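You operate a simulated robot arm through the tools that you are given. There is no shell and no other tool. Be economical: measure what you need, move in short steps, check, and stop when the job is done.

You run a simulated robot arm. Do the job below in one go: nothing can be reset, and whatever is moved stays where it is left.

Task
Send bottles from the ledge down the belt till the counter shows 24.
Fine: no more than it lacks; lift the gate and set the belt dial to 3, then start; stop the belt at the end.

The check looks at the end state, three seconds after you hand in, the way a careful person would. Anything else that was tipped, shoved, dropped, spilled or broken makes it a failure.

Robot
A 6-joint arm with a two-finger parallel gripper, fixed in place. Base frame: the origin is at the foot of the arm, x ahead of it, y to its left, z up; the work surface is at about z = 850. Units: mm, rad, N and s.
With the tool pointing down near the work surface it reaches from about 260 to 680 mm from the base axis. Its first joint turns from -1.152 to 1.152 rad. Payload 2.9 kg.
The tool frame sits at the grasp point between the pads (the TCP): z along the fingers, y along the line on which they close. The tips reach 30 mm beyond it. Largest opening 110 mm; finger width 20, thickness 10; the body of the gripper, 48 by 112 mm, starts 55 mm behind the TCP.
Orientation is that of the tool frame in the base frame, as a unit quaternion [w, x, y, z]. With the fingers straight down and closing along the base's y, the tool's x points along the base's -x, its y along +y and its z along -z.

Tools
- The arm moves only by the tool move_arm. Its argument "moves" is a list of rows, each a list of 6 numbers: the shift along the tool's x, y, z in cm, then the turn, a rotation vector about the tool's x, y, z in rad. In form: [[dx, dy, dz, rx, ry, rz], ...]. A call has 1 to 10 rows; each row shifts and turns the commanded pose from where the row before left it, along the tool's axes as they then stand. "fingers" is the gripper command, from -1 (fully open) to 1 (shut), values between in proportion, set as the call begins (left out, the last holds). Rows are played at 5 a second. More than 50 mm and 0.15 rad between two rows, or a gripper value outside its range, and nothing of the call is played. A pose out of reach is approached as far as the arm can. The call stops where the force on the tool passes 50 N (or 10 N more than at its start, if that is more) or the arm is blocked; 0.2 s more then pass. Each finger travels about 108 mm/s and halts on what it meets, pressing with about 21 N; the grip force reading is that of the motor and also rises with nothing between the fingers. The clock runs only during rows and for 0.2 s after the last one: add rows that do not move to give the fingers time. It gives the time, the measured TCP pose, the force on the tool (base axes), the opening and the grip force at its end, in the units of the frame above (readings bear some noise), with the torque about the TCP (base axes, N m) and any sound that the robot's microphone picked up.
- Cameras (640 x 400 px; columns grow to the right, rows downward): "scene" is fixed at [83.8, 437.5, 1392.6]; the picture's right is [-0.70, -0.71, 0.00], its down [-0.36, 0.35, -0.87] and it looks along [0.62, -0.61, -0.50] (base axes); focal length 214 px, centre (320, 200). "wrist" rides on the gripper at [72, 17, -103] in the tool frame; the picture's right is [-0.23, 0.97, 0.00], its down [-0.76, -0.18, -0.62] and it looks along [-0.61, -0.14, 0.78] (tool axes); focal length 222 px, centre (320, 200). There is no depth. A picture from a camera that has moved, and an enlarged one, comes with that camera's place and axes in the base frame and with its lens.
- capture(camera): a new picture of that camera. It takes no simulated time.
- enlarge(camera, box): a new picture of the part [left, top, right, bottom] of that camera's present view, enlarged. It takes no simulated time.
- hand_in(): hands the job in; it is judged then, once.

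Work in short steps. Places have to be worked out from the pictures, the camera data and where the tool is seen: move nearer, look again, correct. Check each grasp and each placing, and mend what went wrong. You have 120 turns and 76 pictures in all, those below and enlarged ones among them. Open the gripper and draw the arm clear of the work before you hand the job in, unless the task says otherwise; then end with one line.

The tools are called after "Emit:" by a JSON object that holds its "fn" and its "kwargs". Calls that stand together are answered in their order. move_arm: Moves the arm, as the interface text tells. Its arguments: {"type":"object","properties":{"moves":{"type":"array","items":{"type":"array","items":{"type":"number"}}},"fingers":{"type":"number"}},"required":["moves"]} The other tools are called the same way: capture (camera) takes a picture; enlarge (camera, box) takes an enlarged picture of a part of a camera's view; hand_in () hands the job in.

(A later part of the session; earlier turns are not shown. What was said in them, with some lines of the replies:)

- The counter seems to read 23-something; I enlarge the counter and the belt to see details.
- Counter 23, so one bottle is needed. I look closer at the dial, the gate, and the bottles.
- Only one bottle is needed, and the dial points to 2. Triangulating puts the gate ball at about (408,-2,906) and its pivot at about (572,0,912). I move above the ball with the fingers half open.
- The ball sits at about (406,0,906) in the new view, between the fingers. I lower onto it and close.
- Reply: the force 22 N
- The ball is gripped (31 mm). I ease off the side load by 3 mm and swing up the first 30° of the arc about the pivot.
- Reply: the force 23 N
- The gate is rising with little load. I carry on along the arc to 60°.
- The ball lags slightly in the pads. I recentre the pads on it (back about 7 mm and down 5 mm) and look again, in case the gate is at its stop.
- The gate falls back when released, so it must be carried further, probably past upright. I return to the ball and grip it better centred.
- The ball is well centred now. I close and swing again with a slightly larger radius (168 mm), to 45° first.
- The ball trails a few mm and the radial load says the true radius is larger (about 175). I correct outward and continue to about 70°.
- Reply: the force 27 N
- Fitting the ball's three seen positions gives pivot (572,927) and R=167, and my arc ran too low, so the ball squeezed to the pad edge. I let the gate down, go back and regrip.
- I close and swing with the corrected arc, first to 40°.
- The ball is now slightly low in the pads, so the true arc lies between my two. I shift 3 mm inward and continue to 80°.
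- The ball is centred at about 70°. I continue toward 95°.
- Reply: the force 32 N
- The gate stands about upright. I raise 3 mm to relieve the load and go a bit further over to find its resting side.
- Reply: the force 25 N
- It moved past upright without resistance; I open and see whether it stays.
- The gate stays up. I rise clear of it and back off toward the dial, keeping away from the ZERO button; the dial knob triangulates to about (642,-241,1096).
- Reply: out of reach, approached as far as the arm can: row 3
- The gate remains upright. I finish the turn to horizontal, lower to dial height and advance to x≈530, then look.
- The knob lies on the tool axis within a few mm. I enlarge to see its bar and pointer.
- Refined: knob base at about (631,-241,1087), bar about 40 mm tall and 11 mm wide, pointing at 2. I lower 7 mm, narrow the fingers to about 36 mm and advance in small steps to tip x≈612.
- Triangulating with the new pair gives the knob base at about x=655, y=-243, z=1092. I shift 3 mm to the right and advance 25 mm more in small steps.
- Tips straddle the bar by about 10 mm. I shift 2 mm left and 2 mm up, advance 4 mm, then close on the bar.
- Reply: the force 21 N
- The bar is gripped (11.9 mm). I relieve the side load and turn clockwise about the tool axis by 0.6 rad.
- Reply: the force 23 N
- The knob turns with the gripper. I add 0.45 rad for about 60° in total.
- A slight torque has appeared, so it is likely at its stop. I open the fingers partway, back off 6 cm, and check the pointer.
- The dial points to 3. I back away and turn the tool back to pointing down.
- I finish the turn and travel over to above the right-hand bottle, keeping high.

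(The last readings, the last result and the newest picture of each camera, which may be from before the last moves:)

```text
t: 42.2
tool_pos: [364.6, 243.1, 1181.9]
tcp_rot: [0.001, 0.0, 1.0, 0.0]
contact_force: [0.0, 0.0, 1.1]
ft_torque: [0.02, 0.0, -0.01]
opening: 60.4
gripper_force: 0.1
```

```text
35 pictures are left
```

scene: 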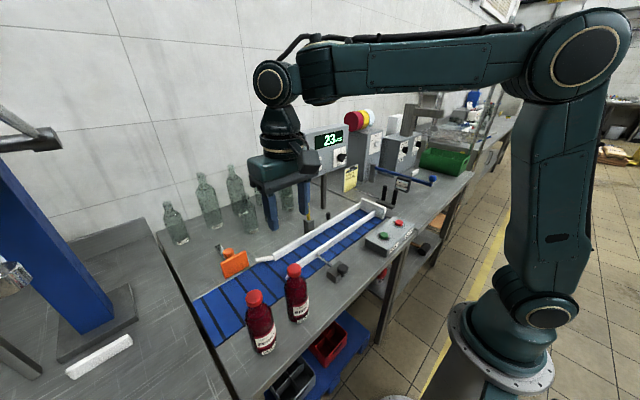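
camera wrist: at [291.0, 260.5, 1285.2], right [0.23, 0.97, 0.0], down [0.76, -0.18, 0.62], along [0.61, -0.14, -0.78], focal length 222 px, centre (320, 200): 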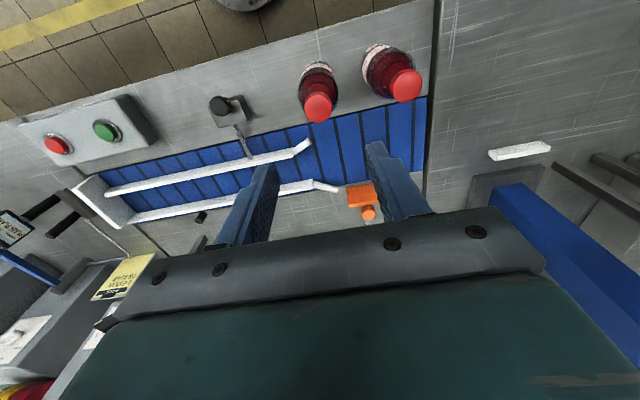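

The right-hand bottle's cap is at about (365,242), top z≈1025, almost straight below the tool. I descend to z≈1010 with the fingers 60 mm open and check before closing.

Emit:
{"fn": "move_arm", "kwargs": {"moves": [[0, -0.1, 4, 0, 0, 0], [0, 0, 4, 0, 0, 0], [0, 0, 4, 0, 0, 0], [0, 0, 2.5, 0, 0, 0], [0, 0, 2.5, 0, 0, 0], [0, 0, 0, 0, 0, 0]]}}

Emit:
{"fn": "capture", "kwargs": {"camera": "wrist"}}

Emit:
{"fn": "enlarge", "kwargs": {"camera": "scene", "box": [224, 230, 384, 330]}}

```text
t: 43.6
tool_pos: [365.8, 240.9, 1010.4]
tcp_rot: [0.0, -0.001, 1.0, 0.0]
contact_force: [-0.1, -0.3, 0.4]
ft_torque: [-0.03, 0.02, -0.02]
opening: 60.5
gripper_force: 0.0
```

```text
34 pictures are left
camera wrist: at [291.7, 257.7, 1113.1], right [0.23, 0.97, 0.0], down [0.76, -0.18, 0.62], along [0.61, -0.14, -0.78], focal length 222 px, centre (320, 200)
```

wrist: 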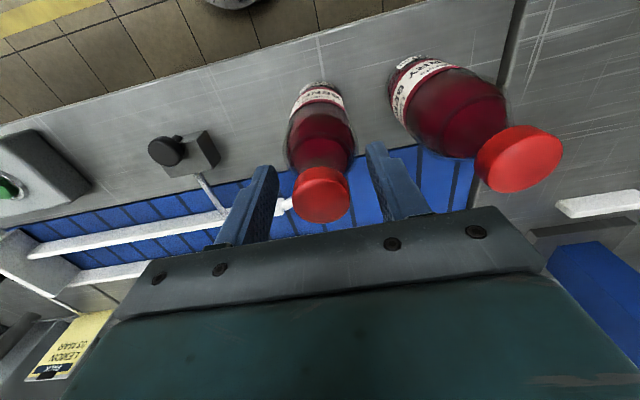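

```text
4.00 times, centred on (304, 280) of scene
camera zoom: at [83.8, 437.5, 1392.6], right [-0.7, -0.71, 0.0], down [-0.36, 0.35, -0.87], along [0.62, -0.61, -0.5], focal length 858 px, centre (384, -120)
```

zoom: 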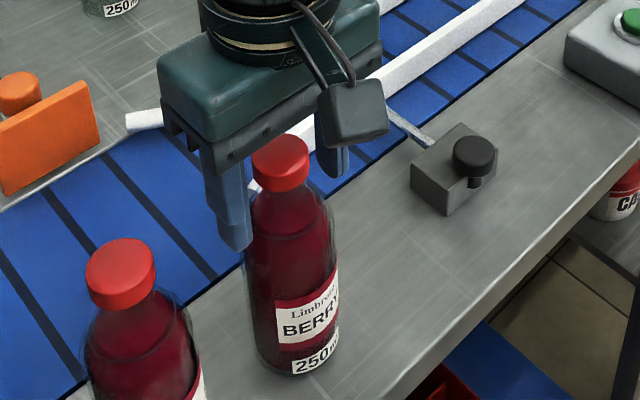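

The cap sits centred between the pads. I close on it.

Emit:
{"fn": "move_arm", "kwargs": {"moves": [[0, 0, 0, 0, 0, 0], [0, 0, 0, 0, 0, 0], [0, 0, 0, 0, 0, 0]], "fingers": 1}}

Emit:
{"fn": "move_arm", "kwargs": {"moves": [[0, 0, -0.5, 0, 0, 0], [0, 0, -1, 0, 0, 0], [0, 0, -1.5, 0, 0, 0], [0, 0, 0, 0, 0, 0]]}}

Emit:
{"fn": "capture", "kwargs": {"camera": "wrist"}}

Emit:
{"fn": "enlarge", "kwargs": {"camera": "scene", "box": [224, 230, 384, 330]}}

```text
t: 44.4
tool_pos: [365.0, 239.6, 1011.0]
tcp_rot: [0.001, -0.001, 1.0, 0.001]
contact_force: [-1.7, -2.2, 10.1]
ft_torque: [-0.05, 0.08, 0.03]
opening: 37.9
gripper_force: 20.6
```

```text
t: 45.4
tool_pos: [363.9, 238.6, 1040.3]
tcp_rot: [0.0, -0.001, 1.0, 0.0]
contact_force: [-0.3, 0.8, -5.4]
ft_torque: [-0.08, 0.02, 0.05]
opening: 28.6
gripper_force: 21.1
```

```text
32 pictures are left
camera wrist: at [290.9, 256.8, 1143.1], right [0.23, 0.97, 0.0], down [0.76, -0.18, 0.62], along [0.61, -0.14, -0.78], focal length 222 px, centre (320, 200)
```

wrist: 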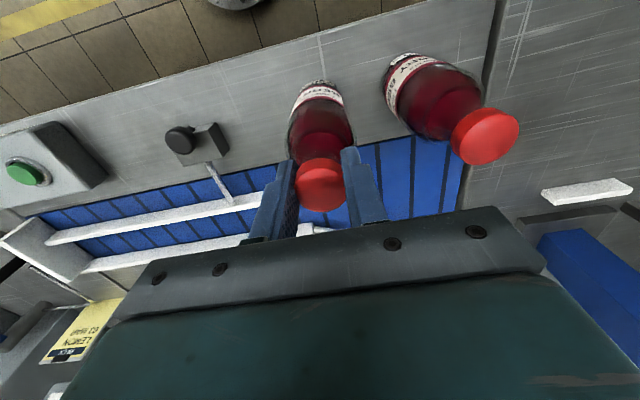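

```text
4.00 times, centred on (304, 280) of scene
camera zoom: at [83.9, 437.6, 1392.6], right [-0.7, -0.71, 0.0], down [-0.36, 0.35, -0.87], along [0.62, -0.61, -0.5], focal length 858 px, centre (384, -120)
```

zoom: 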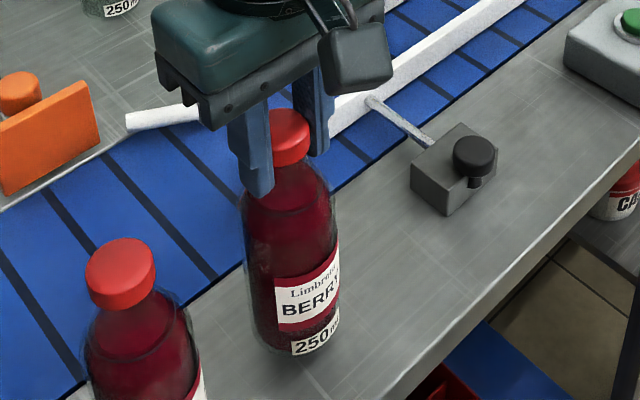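

The bottle is lifting, though the pads slid up about 15 mm first and now hold at 28.6 mm. I raise another 4 cm and check that it holds.

Emit:
{"fn": "move_arm", "kwargs": {"moves": [[0, 0, -1, 0, 0, 0], [0, 0, -1, 0, 0, 0], [0, 0, -1, 0, 0, 0], [0, 0, -1, 0, 0, 0], [0, 0, 0, 0, 0, 0]]}}

Emit:
{"fn": "capture", "kwargs": {"camera": "wrist"}}

Emit:
{"fn": "enlarge", "kwargs": {"camera": "scene", "box": [224, 230, 384, 330]}}

```text
t: 46.6
tool_pos: [364.0, 239.1, 1082.0]
tcp_rot: [0.001, -0.001, 1.0, 0.0]
contact_force: [-0.3, 0.6, -5.5]
ft_torque: [0.11, 0.04, 0.01]
opening: 28.4
gripper_force: 20.8
```

```text
30 pictures are left
camera wrist: at [290.9, 257.2, 1185.6], right [0.23, 0.97, 0.0], down [0.76, -0.18, 0.62], along [0.61, -0.14, -0.78], focal length 222 px, centre (320, 200)
```

wrist: 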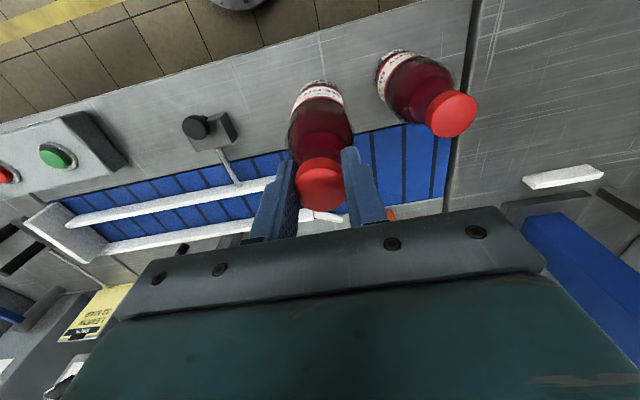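

```text
4.00 times, centred on (304, 280) of scene
camera zoom: at [83.9, 437.6, 1392.6], right [-0.7, -0.71, 0.0], down [-0.36, 0.35, -0.87], along [0.62, -0.61, -0.5], focal length 858 px, centre (384, -120)
```

zoom: 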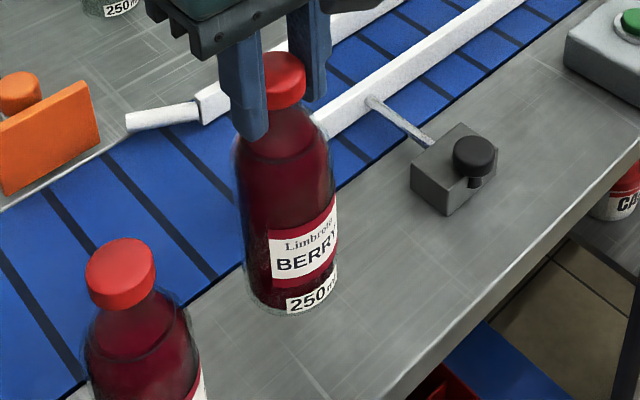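

The bottle is held firmly, its bottom about 60 mm above the table. I carry it over the belt infeed to about (516,295).

Emit:
{"fn": "move_arm", "kwargs": {"moves": [[-1, 1.4, 0, 0, 0, 0], [-2, 1.4, 0, 0, 0, 0], [-2.4, 1.4, 0, 0, 0, 0], [-2.4, 1.4, 0, 0, 0, 0], [-2.4, 0, 0, 0, 0, 0], [-2.4, 0, 0, 0, 0, 0], [-1.6, 0, 0, 0, 0, 0], [-1.0, 0, 0, 0, 0, 0], [0, 0, 0, 0, 0, 0], [0, 0, 0, 0, 0, 0]]}}

Emit:
{"fn": "capture", "kwargs": {"camera": "wrist"}}

Emit:
{"fn": "enlarge", "kwargs": {"camera": "scene", "box": [180, 180, 372, 300]}}

```text
t: 48.8
tool_pos: [516.9, 297.8, 1082.2]
tcp_rot: [0.001, -0.001, 1.0, 0.001]
contact_force: [0.7, -0.5, -5.1]
ft_torque: [-0.11, 0.03, -0.02]
opening: 28.5
gripper_force: 21.0
```

```text
28 pictures are left
camera wrist: at [442.7, 315.4, 1184.6], right [0.23, 0.97, 0.0], down [0.76, -0.18, 0.62], along [0.61, -0.14, -0.78], focal length 222 px, centre (320, 200)
```

wrist: 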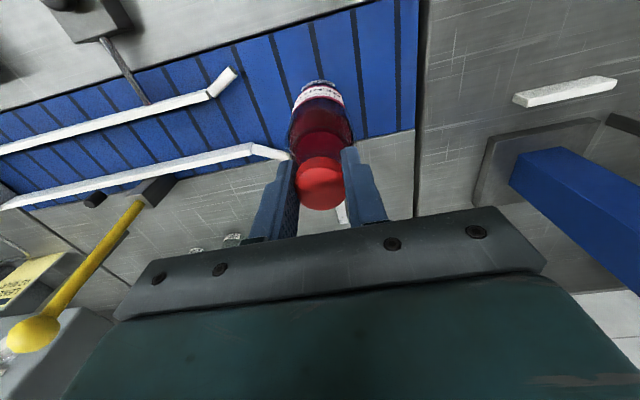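

```text
3.33 times, centred on (276, 240) of scene
camera zoom: at [83.9, 437.6, 1392.6], right [-0.7, -0.71, 0.0], down [-0.36, 0.35, -0.87], along [0.62, -0.61, -0.5], focal length 715 px, centre (467, 67)
```

zoom: 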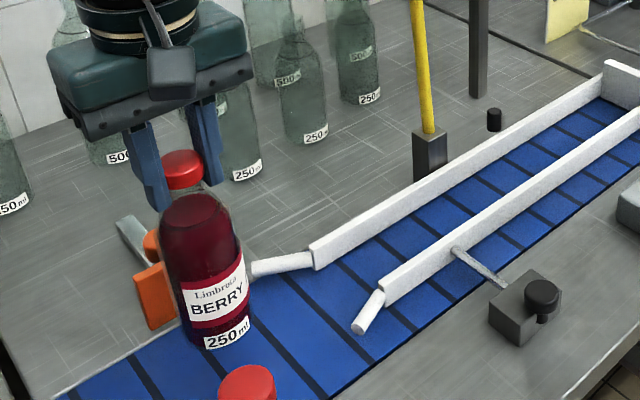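

The bottle hangs over the belt, clear of the orange plate; the lane centre is at x≈521. I shift 4 mm and lower most of the way.

Emit:
{"fn": "move_arm", "kwargs": {"moves": [[-0.4, 0, 1, 0, 0, 0], [0, 0, 1, 0, 0, 0], [0, 0, 1, 0, 0, 0], [0, 0, 1, 0, 0, 0], [0, 0, 0.5, 0, 0, 0], [0, 0, 0, 0, 0, 0]]}}

Emit:
{"fn": "enlarge", "kwargs": {"camera": "scene", "box": [180, 200, 308, 300]}}

```text
t: 50.2
tool_pos: [519.9, 297.7, 1036.3]
tcp_rot: [0.0, -0.001, 1.0, 0.0]
contact_force: [0.2, -1.3, -4.6]
ft_torque: [-0.1, -0.01, -0.02]
opening: 28.1
gripper_force: 20.9
```

```text
4.00 times, centred on (244, 250) of scene
camera zoom: at [83.9, 437.6, 1392.6], right [-0.7, -0.71, 0.0], down [-0.36, 0.35, -0.87], along [0.62, -0.61, -0.5], focal length 858 px, centre (624, 0)
```

zoom: 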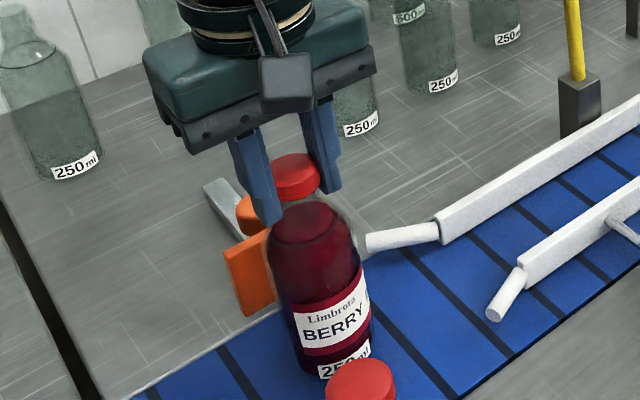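

I continue down in 3 mm steps, watching for the weight to come off.

Emit:
{"fn": "move_arm", "kwargs": {"moves": [[0, 0, 0.3, 0, 0, 0], [0, 0, 0.3, 0, 0, 0], [0, 0, 0, 0, 0, 0]]}}

Emit:
{"fn": "move_arm", "kwargs": {"moves": [[0, 0, 0.2, 0, 0, 0], [0, 0, 0.2, 0, 0, 0], [0, 0, 0, 0, 0, 0]]}}

```text
t: 51.0
tool_pos: [521.2, 297.6, 1031.9]
tcp_rot: [0.002, -0.002, 1.0, -0.001]
contact_force: [-0.8, 1.2, -5.4]
ft_torque: [0.13, 0.0, 0.01]
opening: 28.1
gripper_force: 21.4
```

```text
t: 51.8
tool_pos: [522.0, 295.7, 1026.1]
tcp_rot: [0.001, 0.0, 1.0, 0.0]
contact_force: [0.1, -0.5, -5.7]
ft_torque: [-0.11, -0.01, 0.02]
opening: 28.2
gripper_force: 20.8
```

Emit:
{"fn": "move_arm", "kwargs": {"moves": [[0, 0, 0.2, 0, 0, 0], [0, 0, 0, 0, 0, 0]]}}

Emit:
{"fn": "move_arm", "kwargs": {"moves": [[0, 0, 0.2, 0, 0, 0], [0, 0, 0, 0, 0, 0]]}}

Emit:
{"fn": "move_arm", "kwargs": {"moves": [[0, 0, 0.2, 0, 0, 0], [0, 0, 0, 0, 0, 0]]}}

```text
t: 52.4
tool_pos: [520.8, 297.3, 1024.1]
tcp_rot: [0.0, 0.0, 1.0, 0.0]
contact_force: [0.2, -0.5, -4.4]
ft_torque: [-0.12, -0.01, -0.01]
opening: 28.5
gripper_force: 20.8
```

```text
t: 53.0
tool_pos: [519.8, 296.6, 1022.7]
tcp_rot: [0.002, -0.001, 1.0, 0.001]
contact_force: [-0.2, 0.8, 4.4]
ft_torque: [-0.15, 0.39, 0.03]
opening: 28.3
gripper_force: 21.5
```

```text
t: 53.6
tool_pos: [521.4, 297.0, 1020.9]
tcp_rot: [0.002, 0.001, 1.0, 0.001]
contact_force: [2.6, 1.1, 13.1]
ft_torque: [-0.31, -0.14, 0.08]
opening: 28.4
gripper_force: 20.4
```

The weight is off (bottle seated on the belt). I release gently and rise.

Emit:
{"fn": "move_arm", "kwargs": {"moves": [[0, 0, -0.2, 0, 0, 0], [0, 0, 0, 0, 0, 0], [0, 0, 0, 0, 0, 0]], "fingers": 0}}

Emit:
{"fn": "move_arm", "kwargs": {"moves": [[0, 0, -2, 0, 0, 0], [0, 0, -3, 0, 0, 0], [0, 0, -4, 0, 0, 0], [0, 0, -4, 0, 0, 0]]}}

Emit:
{"fn": "enlarge", "kwargs": {"camera": "scene", "box": [180, 200, 340, 300]}}

Emit:
{"fn": "capture", "kwargs": {"camera": "wrist"}}

```text
t: 54.4
tool_pos: [520.7, 296.7, 1021.9]
tcp_rot: [0.001, 0.0, 1.0, 0.0]
contact_force: [-0.5, 0.2, 0.1]
ft_torque: [0.03, 0.02, -0.02]
opening: 54.9
gripper_force: 0.1
```

```text
t: 55.4
tool_pos: [516.9, 299.6, 1154.9]
tcp_rot: [0.001, -0.001, 1.0, 0.0]
contact_force: [0.3, -0.3, 0.4]
ft_torque: [0.01, -0.01, 0.01]
opening: 54.9
gripper_force: 0.0
```

```text
4.00 times, centred on (260, 250) of scene
camera zoom: at [83.8, 437.5, 1392.6], right [-0.7, -0.71, 0.0], down [-0.36, 0.35, -0.87], along [0.62, -0.61, -0.5], focal length 858 px, centre (560, 0)
```

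zoom: 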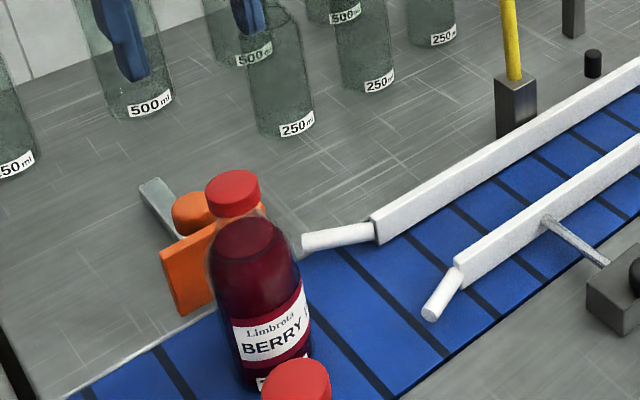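

```text
24 pictures are left
camera wrist: at [443.6, 317.0, 1257.6], right [0.23, 0.97, 0.0], down [0.76, -0.18, 0.62], along [0.61, -0.14, -0.78], focal length 222 px, centre (320, 200)
```

wrist: 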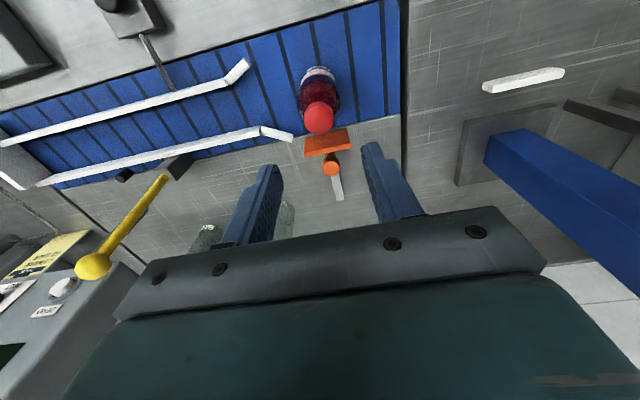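

The bottle stands on the belt, lined up with the lane. I close the fingers and go above the green START button, about (351,-140).

Emit:
{"fn": "move_arm", "kwargs": {"moves": [[1.66, -4.4, 0, 0, 0, 0], [1.66, -4.4, 0, 0, 0, 0], [1.66, -4.4, 0, 0, 0, 0], [1.66, -4.4, 0, 0, 0, 0], [1.66, -4.4, 0, 0, 0, 0], [1.66, -4.4, 0, 0, 0, 0], [1.66, -4.4, 0, 0, 0, 0], [1.66, -4.4, 0, 0, 0, 0], [1.66, -4.4, 0, 0, 0, 0], [1.66, -4.4, 0, 0, 0, 0]], "fingers": 1}}

Emit:
{"fn": "move_arm", "kwargs": {"moves": [[0, 0, 4, 0, 0, 0], [0, 0, 4, 0, 0, 0], [0, 0, 4, 0, 0, 0], [0, 0, 3, 0, 0, 0], [0, 0, 0, 0, 0, 0]]}}

Emit:
{"fn": "capture", "kwargs": {"camera": "wrist"}}

Emit:
{"fn": "capture", "kwargs": {"camera": "scene"}}

```text
t: 57.6
tool_pos: [350.7, -142.7, 1151.2]
tcp_rot: [0.001, -0.001, 1.0, 0.0]
contact_force: [-0.7, 0.0, 0.0]
ft_torque: [0.0, 0.01, 0.0]
opening: 0.1
gripper_force: 21.0
```

```text
t: 58.8
tool_pos: [355.5, -144.0, 1001.8]
tcp_rot: [0.001, -0.001, 1.0, 0.0]
contact_force: [0.7, 0.4, 0.0]
ft_torque: [-0.02, 0.02, -0.03]
opening: 0.0
gripper_force: 21.3
```

```text
23 pictures are left
camera wrist: at [281.1, -126.4, 1105.0], right [0.23, 0.97, 0.0], down [0.76, -0.18, 0.62], along [0.61, -0.14, -0.78], focal length 222 px, centre (320, 200)
```

wrist: 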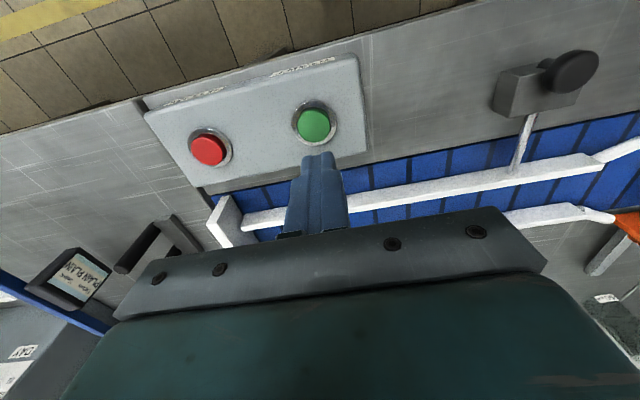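

```text
22 pictures are left
```

scene: 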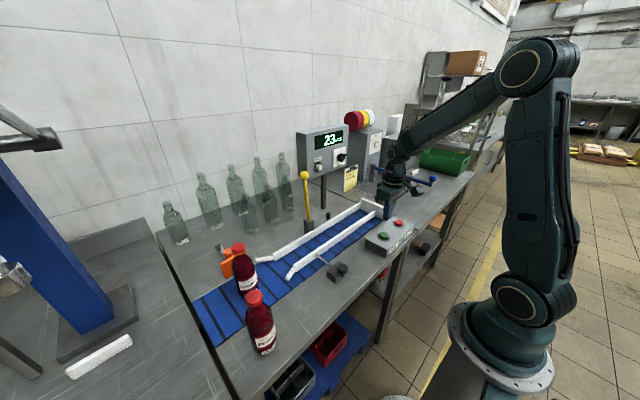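

Green is at about (353,-147.5,897) and red at about (354,-260,897). I align 3 mm to the right and lower to just above green.

Emit:
{"fn": "move_arm", "kwargs": {"moves": [[0.1, -0.3, 3, 0, 0, 0], [0, 0, 2.5, 0, 0, 0], [0, 0, 1.0, 0, 0, 0], [0, 0, 0, 0, 0, 0]]}}

Emit:
{"fn": "move_arm", "kwargs": {"moves": [[0, 0, 0.3, 0, 0, 0], [0, 0, 0.2, 0, 0, 0], [0, 0, 0, 0, 0, 0]]}}

Emit:
{"fn": "enlarge", "kwargs": {"camera": "wrist", "box": [220, 80, 420, 205]}}

```text
t: 59.8
tool_pos: [354.3, -145.4, 937.7]
tcp_rot: [0.001, 0.0, 1.0, 0.0]
contact_force: [0.0, -0.4, 0.6]
ft_torque: [-0.02, 0.0, -0.02]
opening: 0.0
gripper_force: 20.5
```

```text
t: 60.6
tool_pos: [353.7, -148.3, 932.4]
tcp_rot: [0.001, -0.001, 1.0, 0.0]
contact_force: [0.7, 0.1, 1.2]
ft_torque: [0.02, 0.02, 0.02]
opening: 0.0
gripper_force: 20.8
```

```text
3.20 times, centred on (320, 142) of wrist
camera zoom: at [280.1, -129.7, 1035.1], right [0.23, 0.97, 0.0], down [0.76, -0.18, 0.62], along [0.61, -0.14, -0.78], focal length 711 px, centre (320, 384)
```

zoom: 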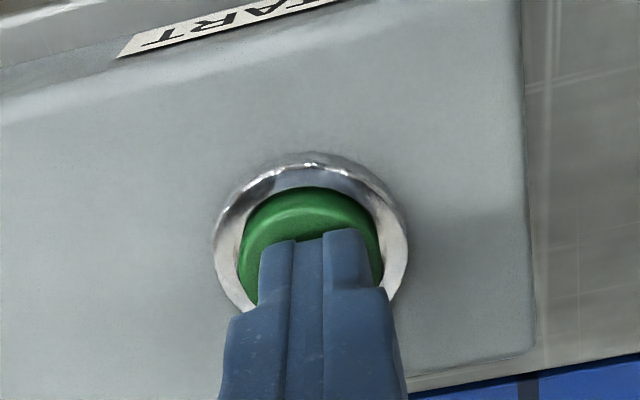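

The tips are over the green button. I press in 1.5 mm steps.

Emit:
{"fn": "move_arm", "kwargs": {"moves": [[0.1, 0, 0.15, 0, 0, 0], [0, 0, 0.15, 0, 0, 0]]}}

Emit:
{"fn": "move_arm", "kwargs": {"moves": [[0, 0, 0.15, 0, 0, 0], [0, 0, 0.15, 0, 0, 0]]}}

```text
t: 61.2
tool_pos: [352.9, -145.9, 928.9]
tcp_rot: [0.001, -0.001, 1.0, 0.0]
contact_force: [1.9, 0.2, 3.8]
ft_torque: [0.02, -0.02, -0.02]
opening: 0.0
gripper_force: 21.0
heard: click
```

```text
t: 61.8
tool_pos: [352.0, -147.9, 926.4]
tcp_rot: [-0.001, 0.0, 1.0, 0.0]
contact_force: [-5.9, 2.8, 21.3]
ft_torque: [0.05, 0.18, 0.07]
opening: 0.0
gripper_force: 21.0
```

A click was heard. I rise and shift to above the red STOP button, then check the bottle's progress.

Emit:
{"fn": "move_arm", "kwargs": {"moves": [[0, 0, -3, 0, 0, 0], [0, -3.8, -1, 0, 0, 0], [0, -3.8, 0, 0, 0, 0], [0, -3.7, 1, 0, 0, 0]]}}

Emit:
{"fn": "enlarge", "kwargs": {"camera": "scene", "box": [200, 115, 424, 255]}}

```text
t: 62.8
tool_pos: [356.0, -259.8, 955.4]
tcp_rot: [0.002, -0.001, 1.0, 0.0]
contact_force: [-0.2, 0.2, -0.4]
ft_torque: [0.06, 0.01, -0.01]
opening: 0.1
gripper_force: 20.7
```

```text
2.86 times, centred on (312, 185) of scene
camera zoom: at [83.8, 437.5, 1392.6], right [-0.7, -0.71, 0.0], down [-0.36, 0.35, -0.87], along [0.62, -0.61, -0.5], focal length 613 px, centre (343, 243)
```

zoom: 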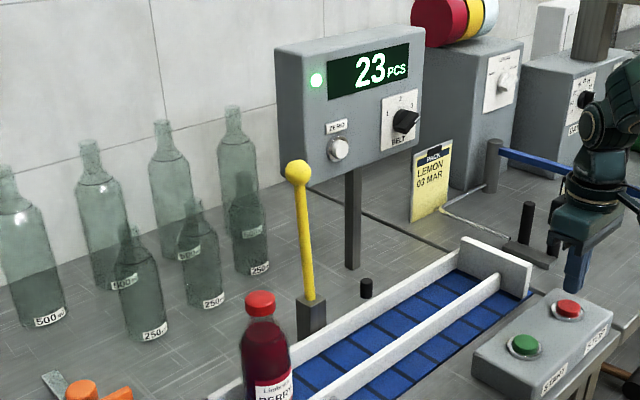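

The belt runs and the bottle enters the lane. I lower to just above red while it travels.

Emit:
{"fn": "move_arm", "kwargs": {"moves": [[0.1, 0, 1, 0, 0, 0], [0, 0, 0.8, 0, 0, 0], [0, 0, 0, 0, 0, 0], [0, 0, 0, 0, 0, 0], [0, 0, 0, 0, 0, 0]]}}

Emit:
{"fn": "enlarge", "kwargs": {"camera": "scene", "box": [200, 115, 424, 255]}}

```text
t: 64.0
tool_pos: [353.8, -260.1, 939.0]
tcp_rot: [0.001, -0.001, 1.0, 0.0]
contact_force: [-0.3, 0.5, 0.6]
ft_torque: [0.01, -0.01, 0.01]
opening: 0.1
gripper_force: 21.0
```

```text
2.86 times, centred on (312, 185) of scene
camera zoom: at [83.8, 437.5, 1392.6], right [-0.7, -0.71, 0.0], down [-0.36, 0.35, -0.87], along [0.62, -0.61, -0.5], focal length 613 px, centre (343, 243)
```

zoom: 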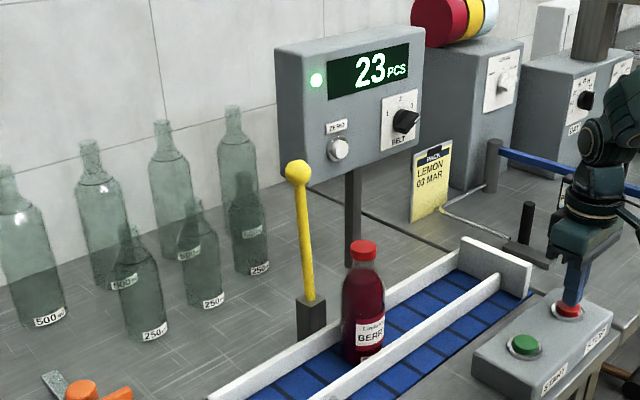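

The bottle is just reaching the counting sensor; I wait another 0.6 s.

Emit:
{"fn": "move_arm", "kwargs": {"moves": [[0, 0, 0, 0, 0, 0], [0, 0, 0, 0, 0, 0], [0, 0, 0, 0, 0, 0]]}}

Emit:
{"fn": "enlarge", "kwargs": {"camera": "scene", "box": [200, 115, 424, 255]}}

```text
t: 64.8
tool_pos: [353.6, -259.4, 937.8]
tcp_rot: [0.001, -0.001, 1.0, -0.001]
contact_force: [0.5, -0.6, 0.2]
ft_torque: [-0.01, 0.01, 0.05]
opening: 0.0
gripper_force: 20.9
```

```text
2.86 times, centred on (312, 185) of scene
camera zoom: at [83.8, 437.5, 1392.6], right [-0.7, -0.71, 0.0], down [-0.36, 0.35, -0.87], along [0.62, -0.61, -0.5], focal length 613 px, centre (343, 243)
```

zoom: 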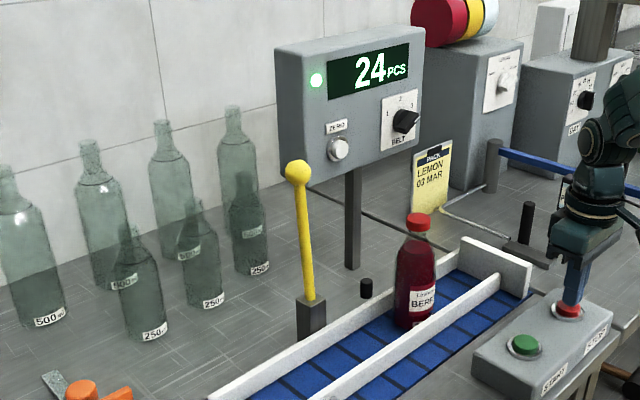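

The counter shows 24. I press STOP.

Emit:
{"fn": "move_arm", "kwargs": {"moves": [[0, 0, 0.55, 0, 0, 0], [0, 0, 0.35, 0, 0, 0], [0, 0, 0.25, 0, 0, 0]]}}

Emit:
{"fn": "enlarge", "kwargs": {"camera": "scene", "box": [200, 115, 424, 255]}}

```text
t: 65.6
tool_pos: [353.9, -259.5, 928.1]
tcp_rot: [0.002, 0.0, 1.0, 0.0]
contact_force: [-1.9, -0.7, 10.9]
ft_torque: [-0.02, 0.11, 0.03]
opening: 0.1
gripper_force: 21.0
heard: click
```

```text
2.86 times, centred on (312, 185) of scene
camera zoom: at [83.6, 437.6, 1392.6], right [-0.7, -0.71, 0.0], down [-0.36, 0.35, -0.87], along [0.62, -0.61, -0.5], focal length 613 px, centre (343, 243)
```

zoom: 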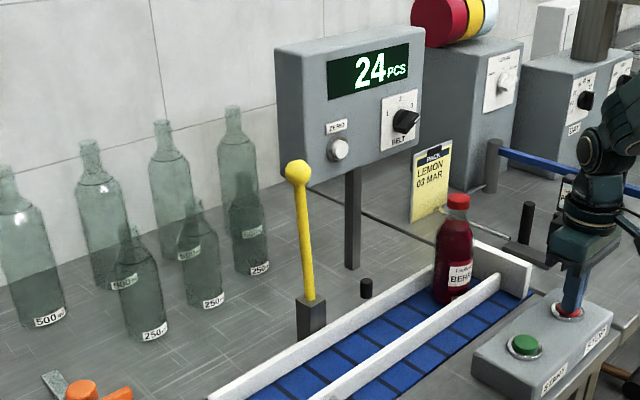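

The running light is off and the counter is at 24, with the bottle upright near the end. I lift off, open the gripper, draw clear and verify.

Emit:
{"fn": "move_arm", "kwargs": {"moves": [[0, 0, -4, 0, 0, 0], [0, 0, -4, 0, 0, 0], [0, 0, -4, 0, 0, 0], [0, 0, -4, 0, 0, 0], [0, 0, -4, 0, 0, 0], [0, 0, -4, 0, 0, 0]]}}

Emit:
{"fn": "move_arm", "kwargs": {"moves": [[0, 0, 0, 0, 0, 0], [0, 0, 0, 0, 0, 0], [0, 0, 0, 0, 0, 0], [0, 0, 0, 0, 0, 0], [0, 0, 0, 0, 0, 0]], "fingers": -1}}

Emit:
{"fn": "capture", "kwargs": {"camera": "scene"}}

Emit:
{"fn": "enlarge", "kwargs": {"camera": "scene", "box": [280, 110, 440, 250]}}

```text
t: 67.0
tool_pos: [349.7, -258.0, 1168.5]
tcp_rot: [0.001, 0.002, 1.0, 0.001]
contact_force: [-0.6, -0.3, -0.8]
ft_torque: [0.0, -0.03, 0.02]
opening: 0.0
gripper_force: 21.0
```

```text
t: 68.2
tool_pos: [349.6, -257.6, 1167.5]
tcp_rot: [0.001, -0.001, 1.0, 0.0]
contact_force: [0.0, 0.0, -0.4]
ft_torque: [0.03, 0.01, -0.01]
opening: 109.9
gripper_force: 0.0
```

```text
16 pictures are left
```

scene: 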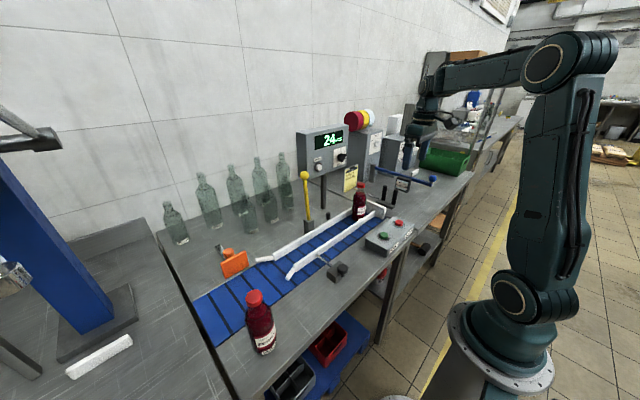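

```text
2.86 times, centred on (360, 180) of scene
camera zoom: at [83.8, 437.5, 1392.6], right [-0.7, -0.71, 0.0], down [-0.36, 0.35, -0.87], along [0.62, -0.61, -0.5], focal length 613 px, centre (206, 257)
```

zoom: 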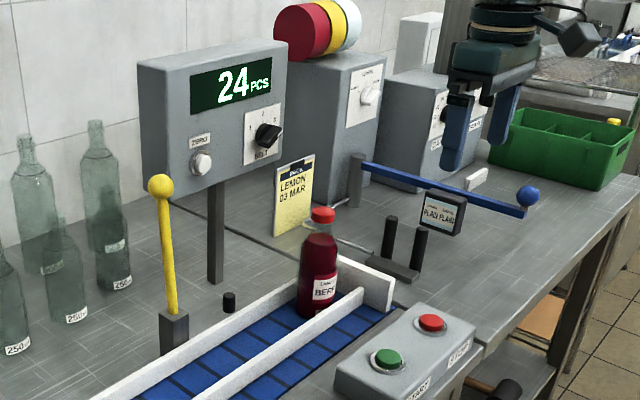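

The counter shows 24, the belt is stopped, the gate is up, the dial is on 3, and everything else stands as it was. I hand in.

Emit:
{"fn": "hand_in", "kwargs": {}}

```text
The job is handed in.
```

The counter shows 24: it lacked one, so I lifted the gate, set the belt dial to 3, sent one bottle down, and stopped the belt. Nothing else looks moved in the last picture.
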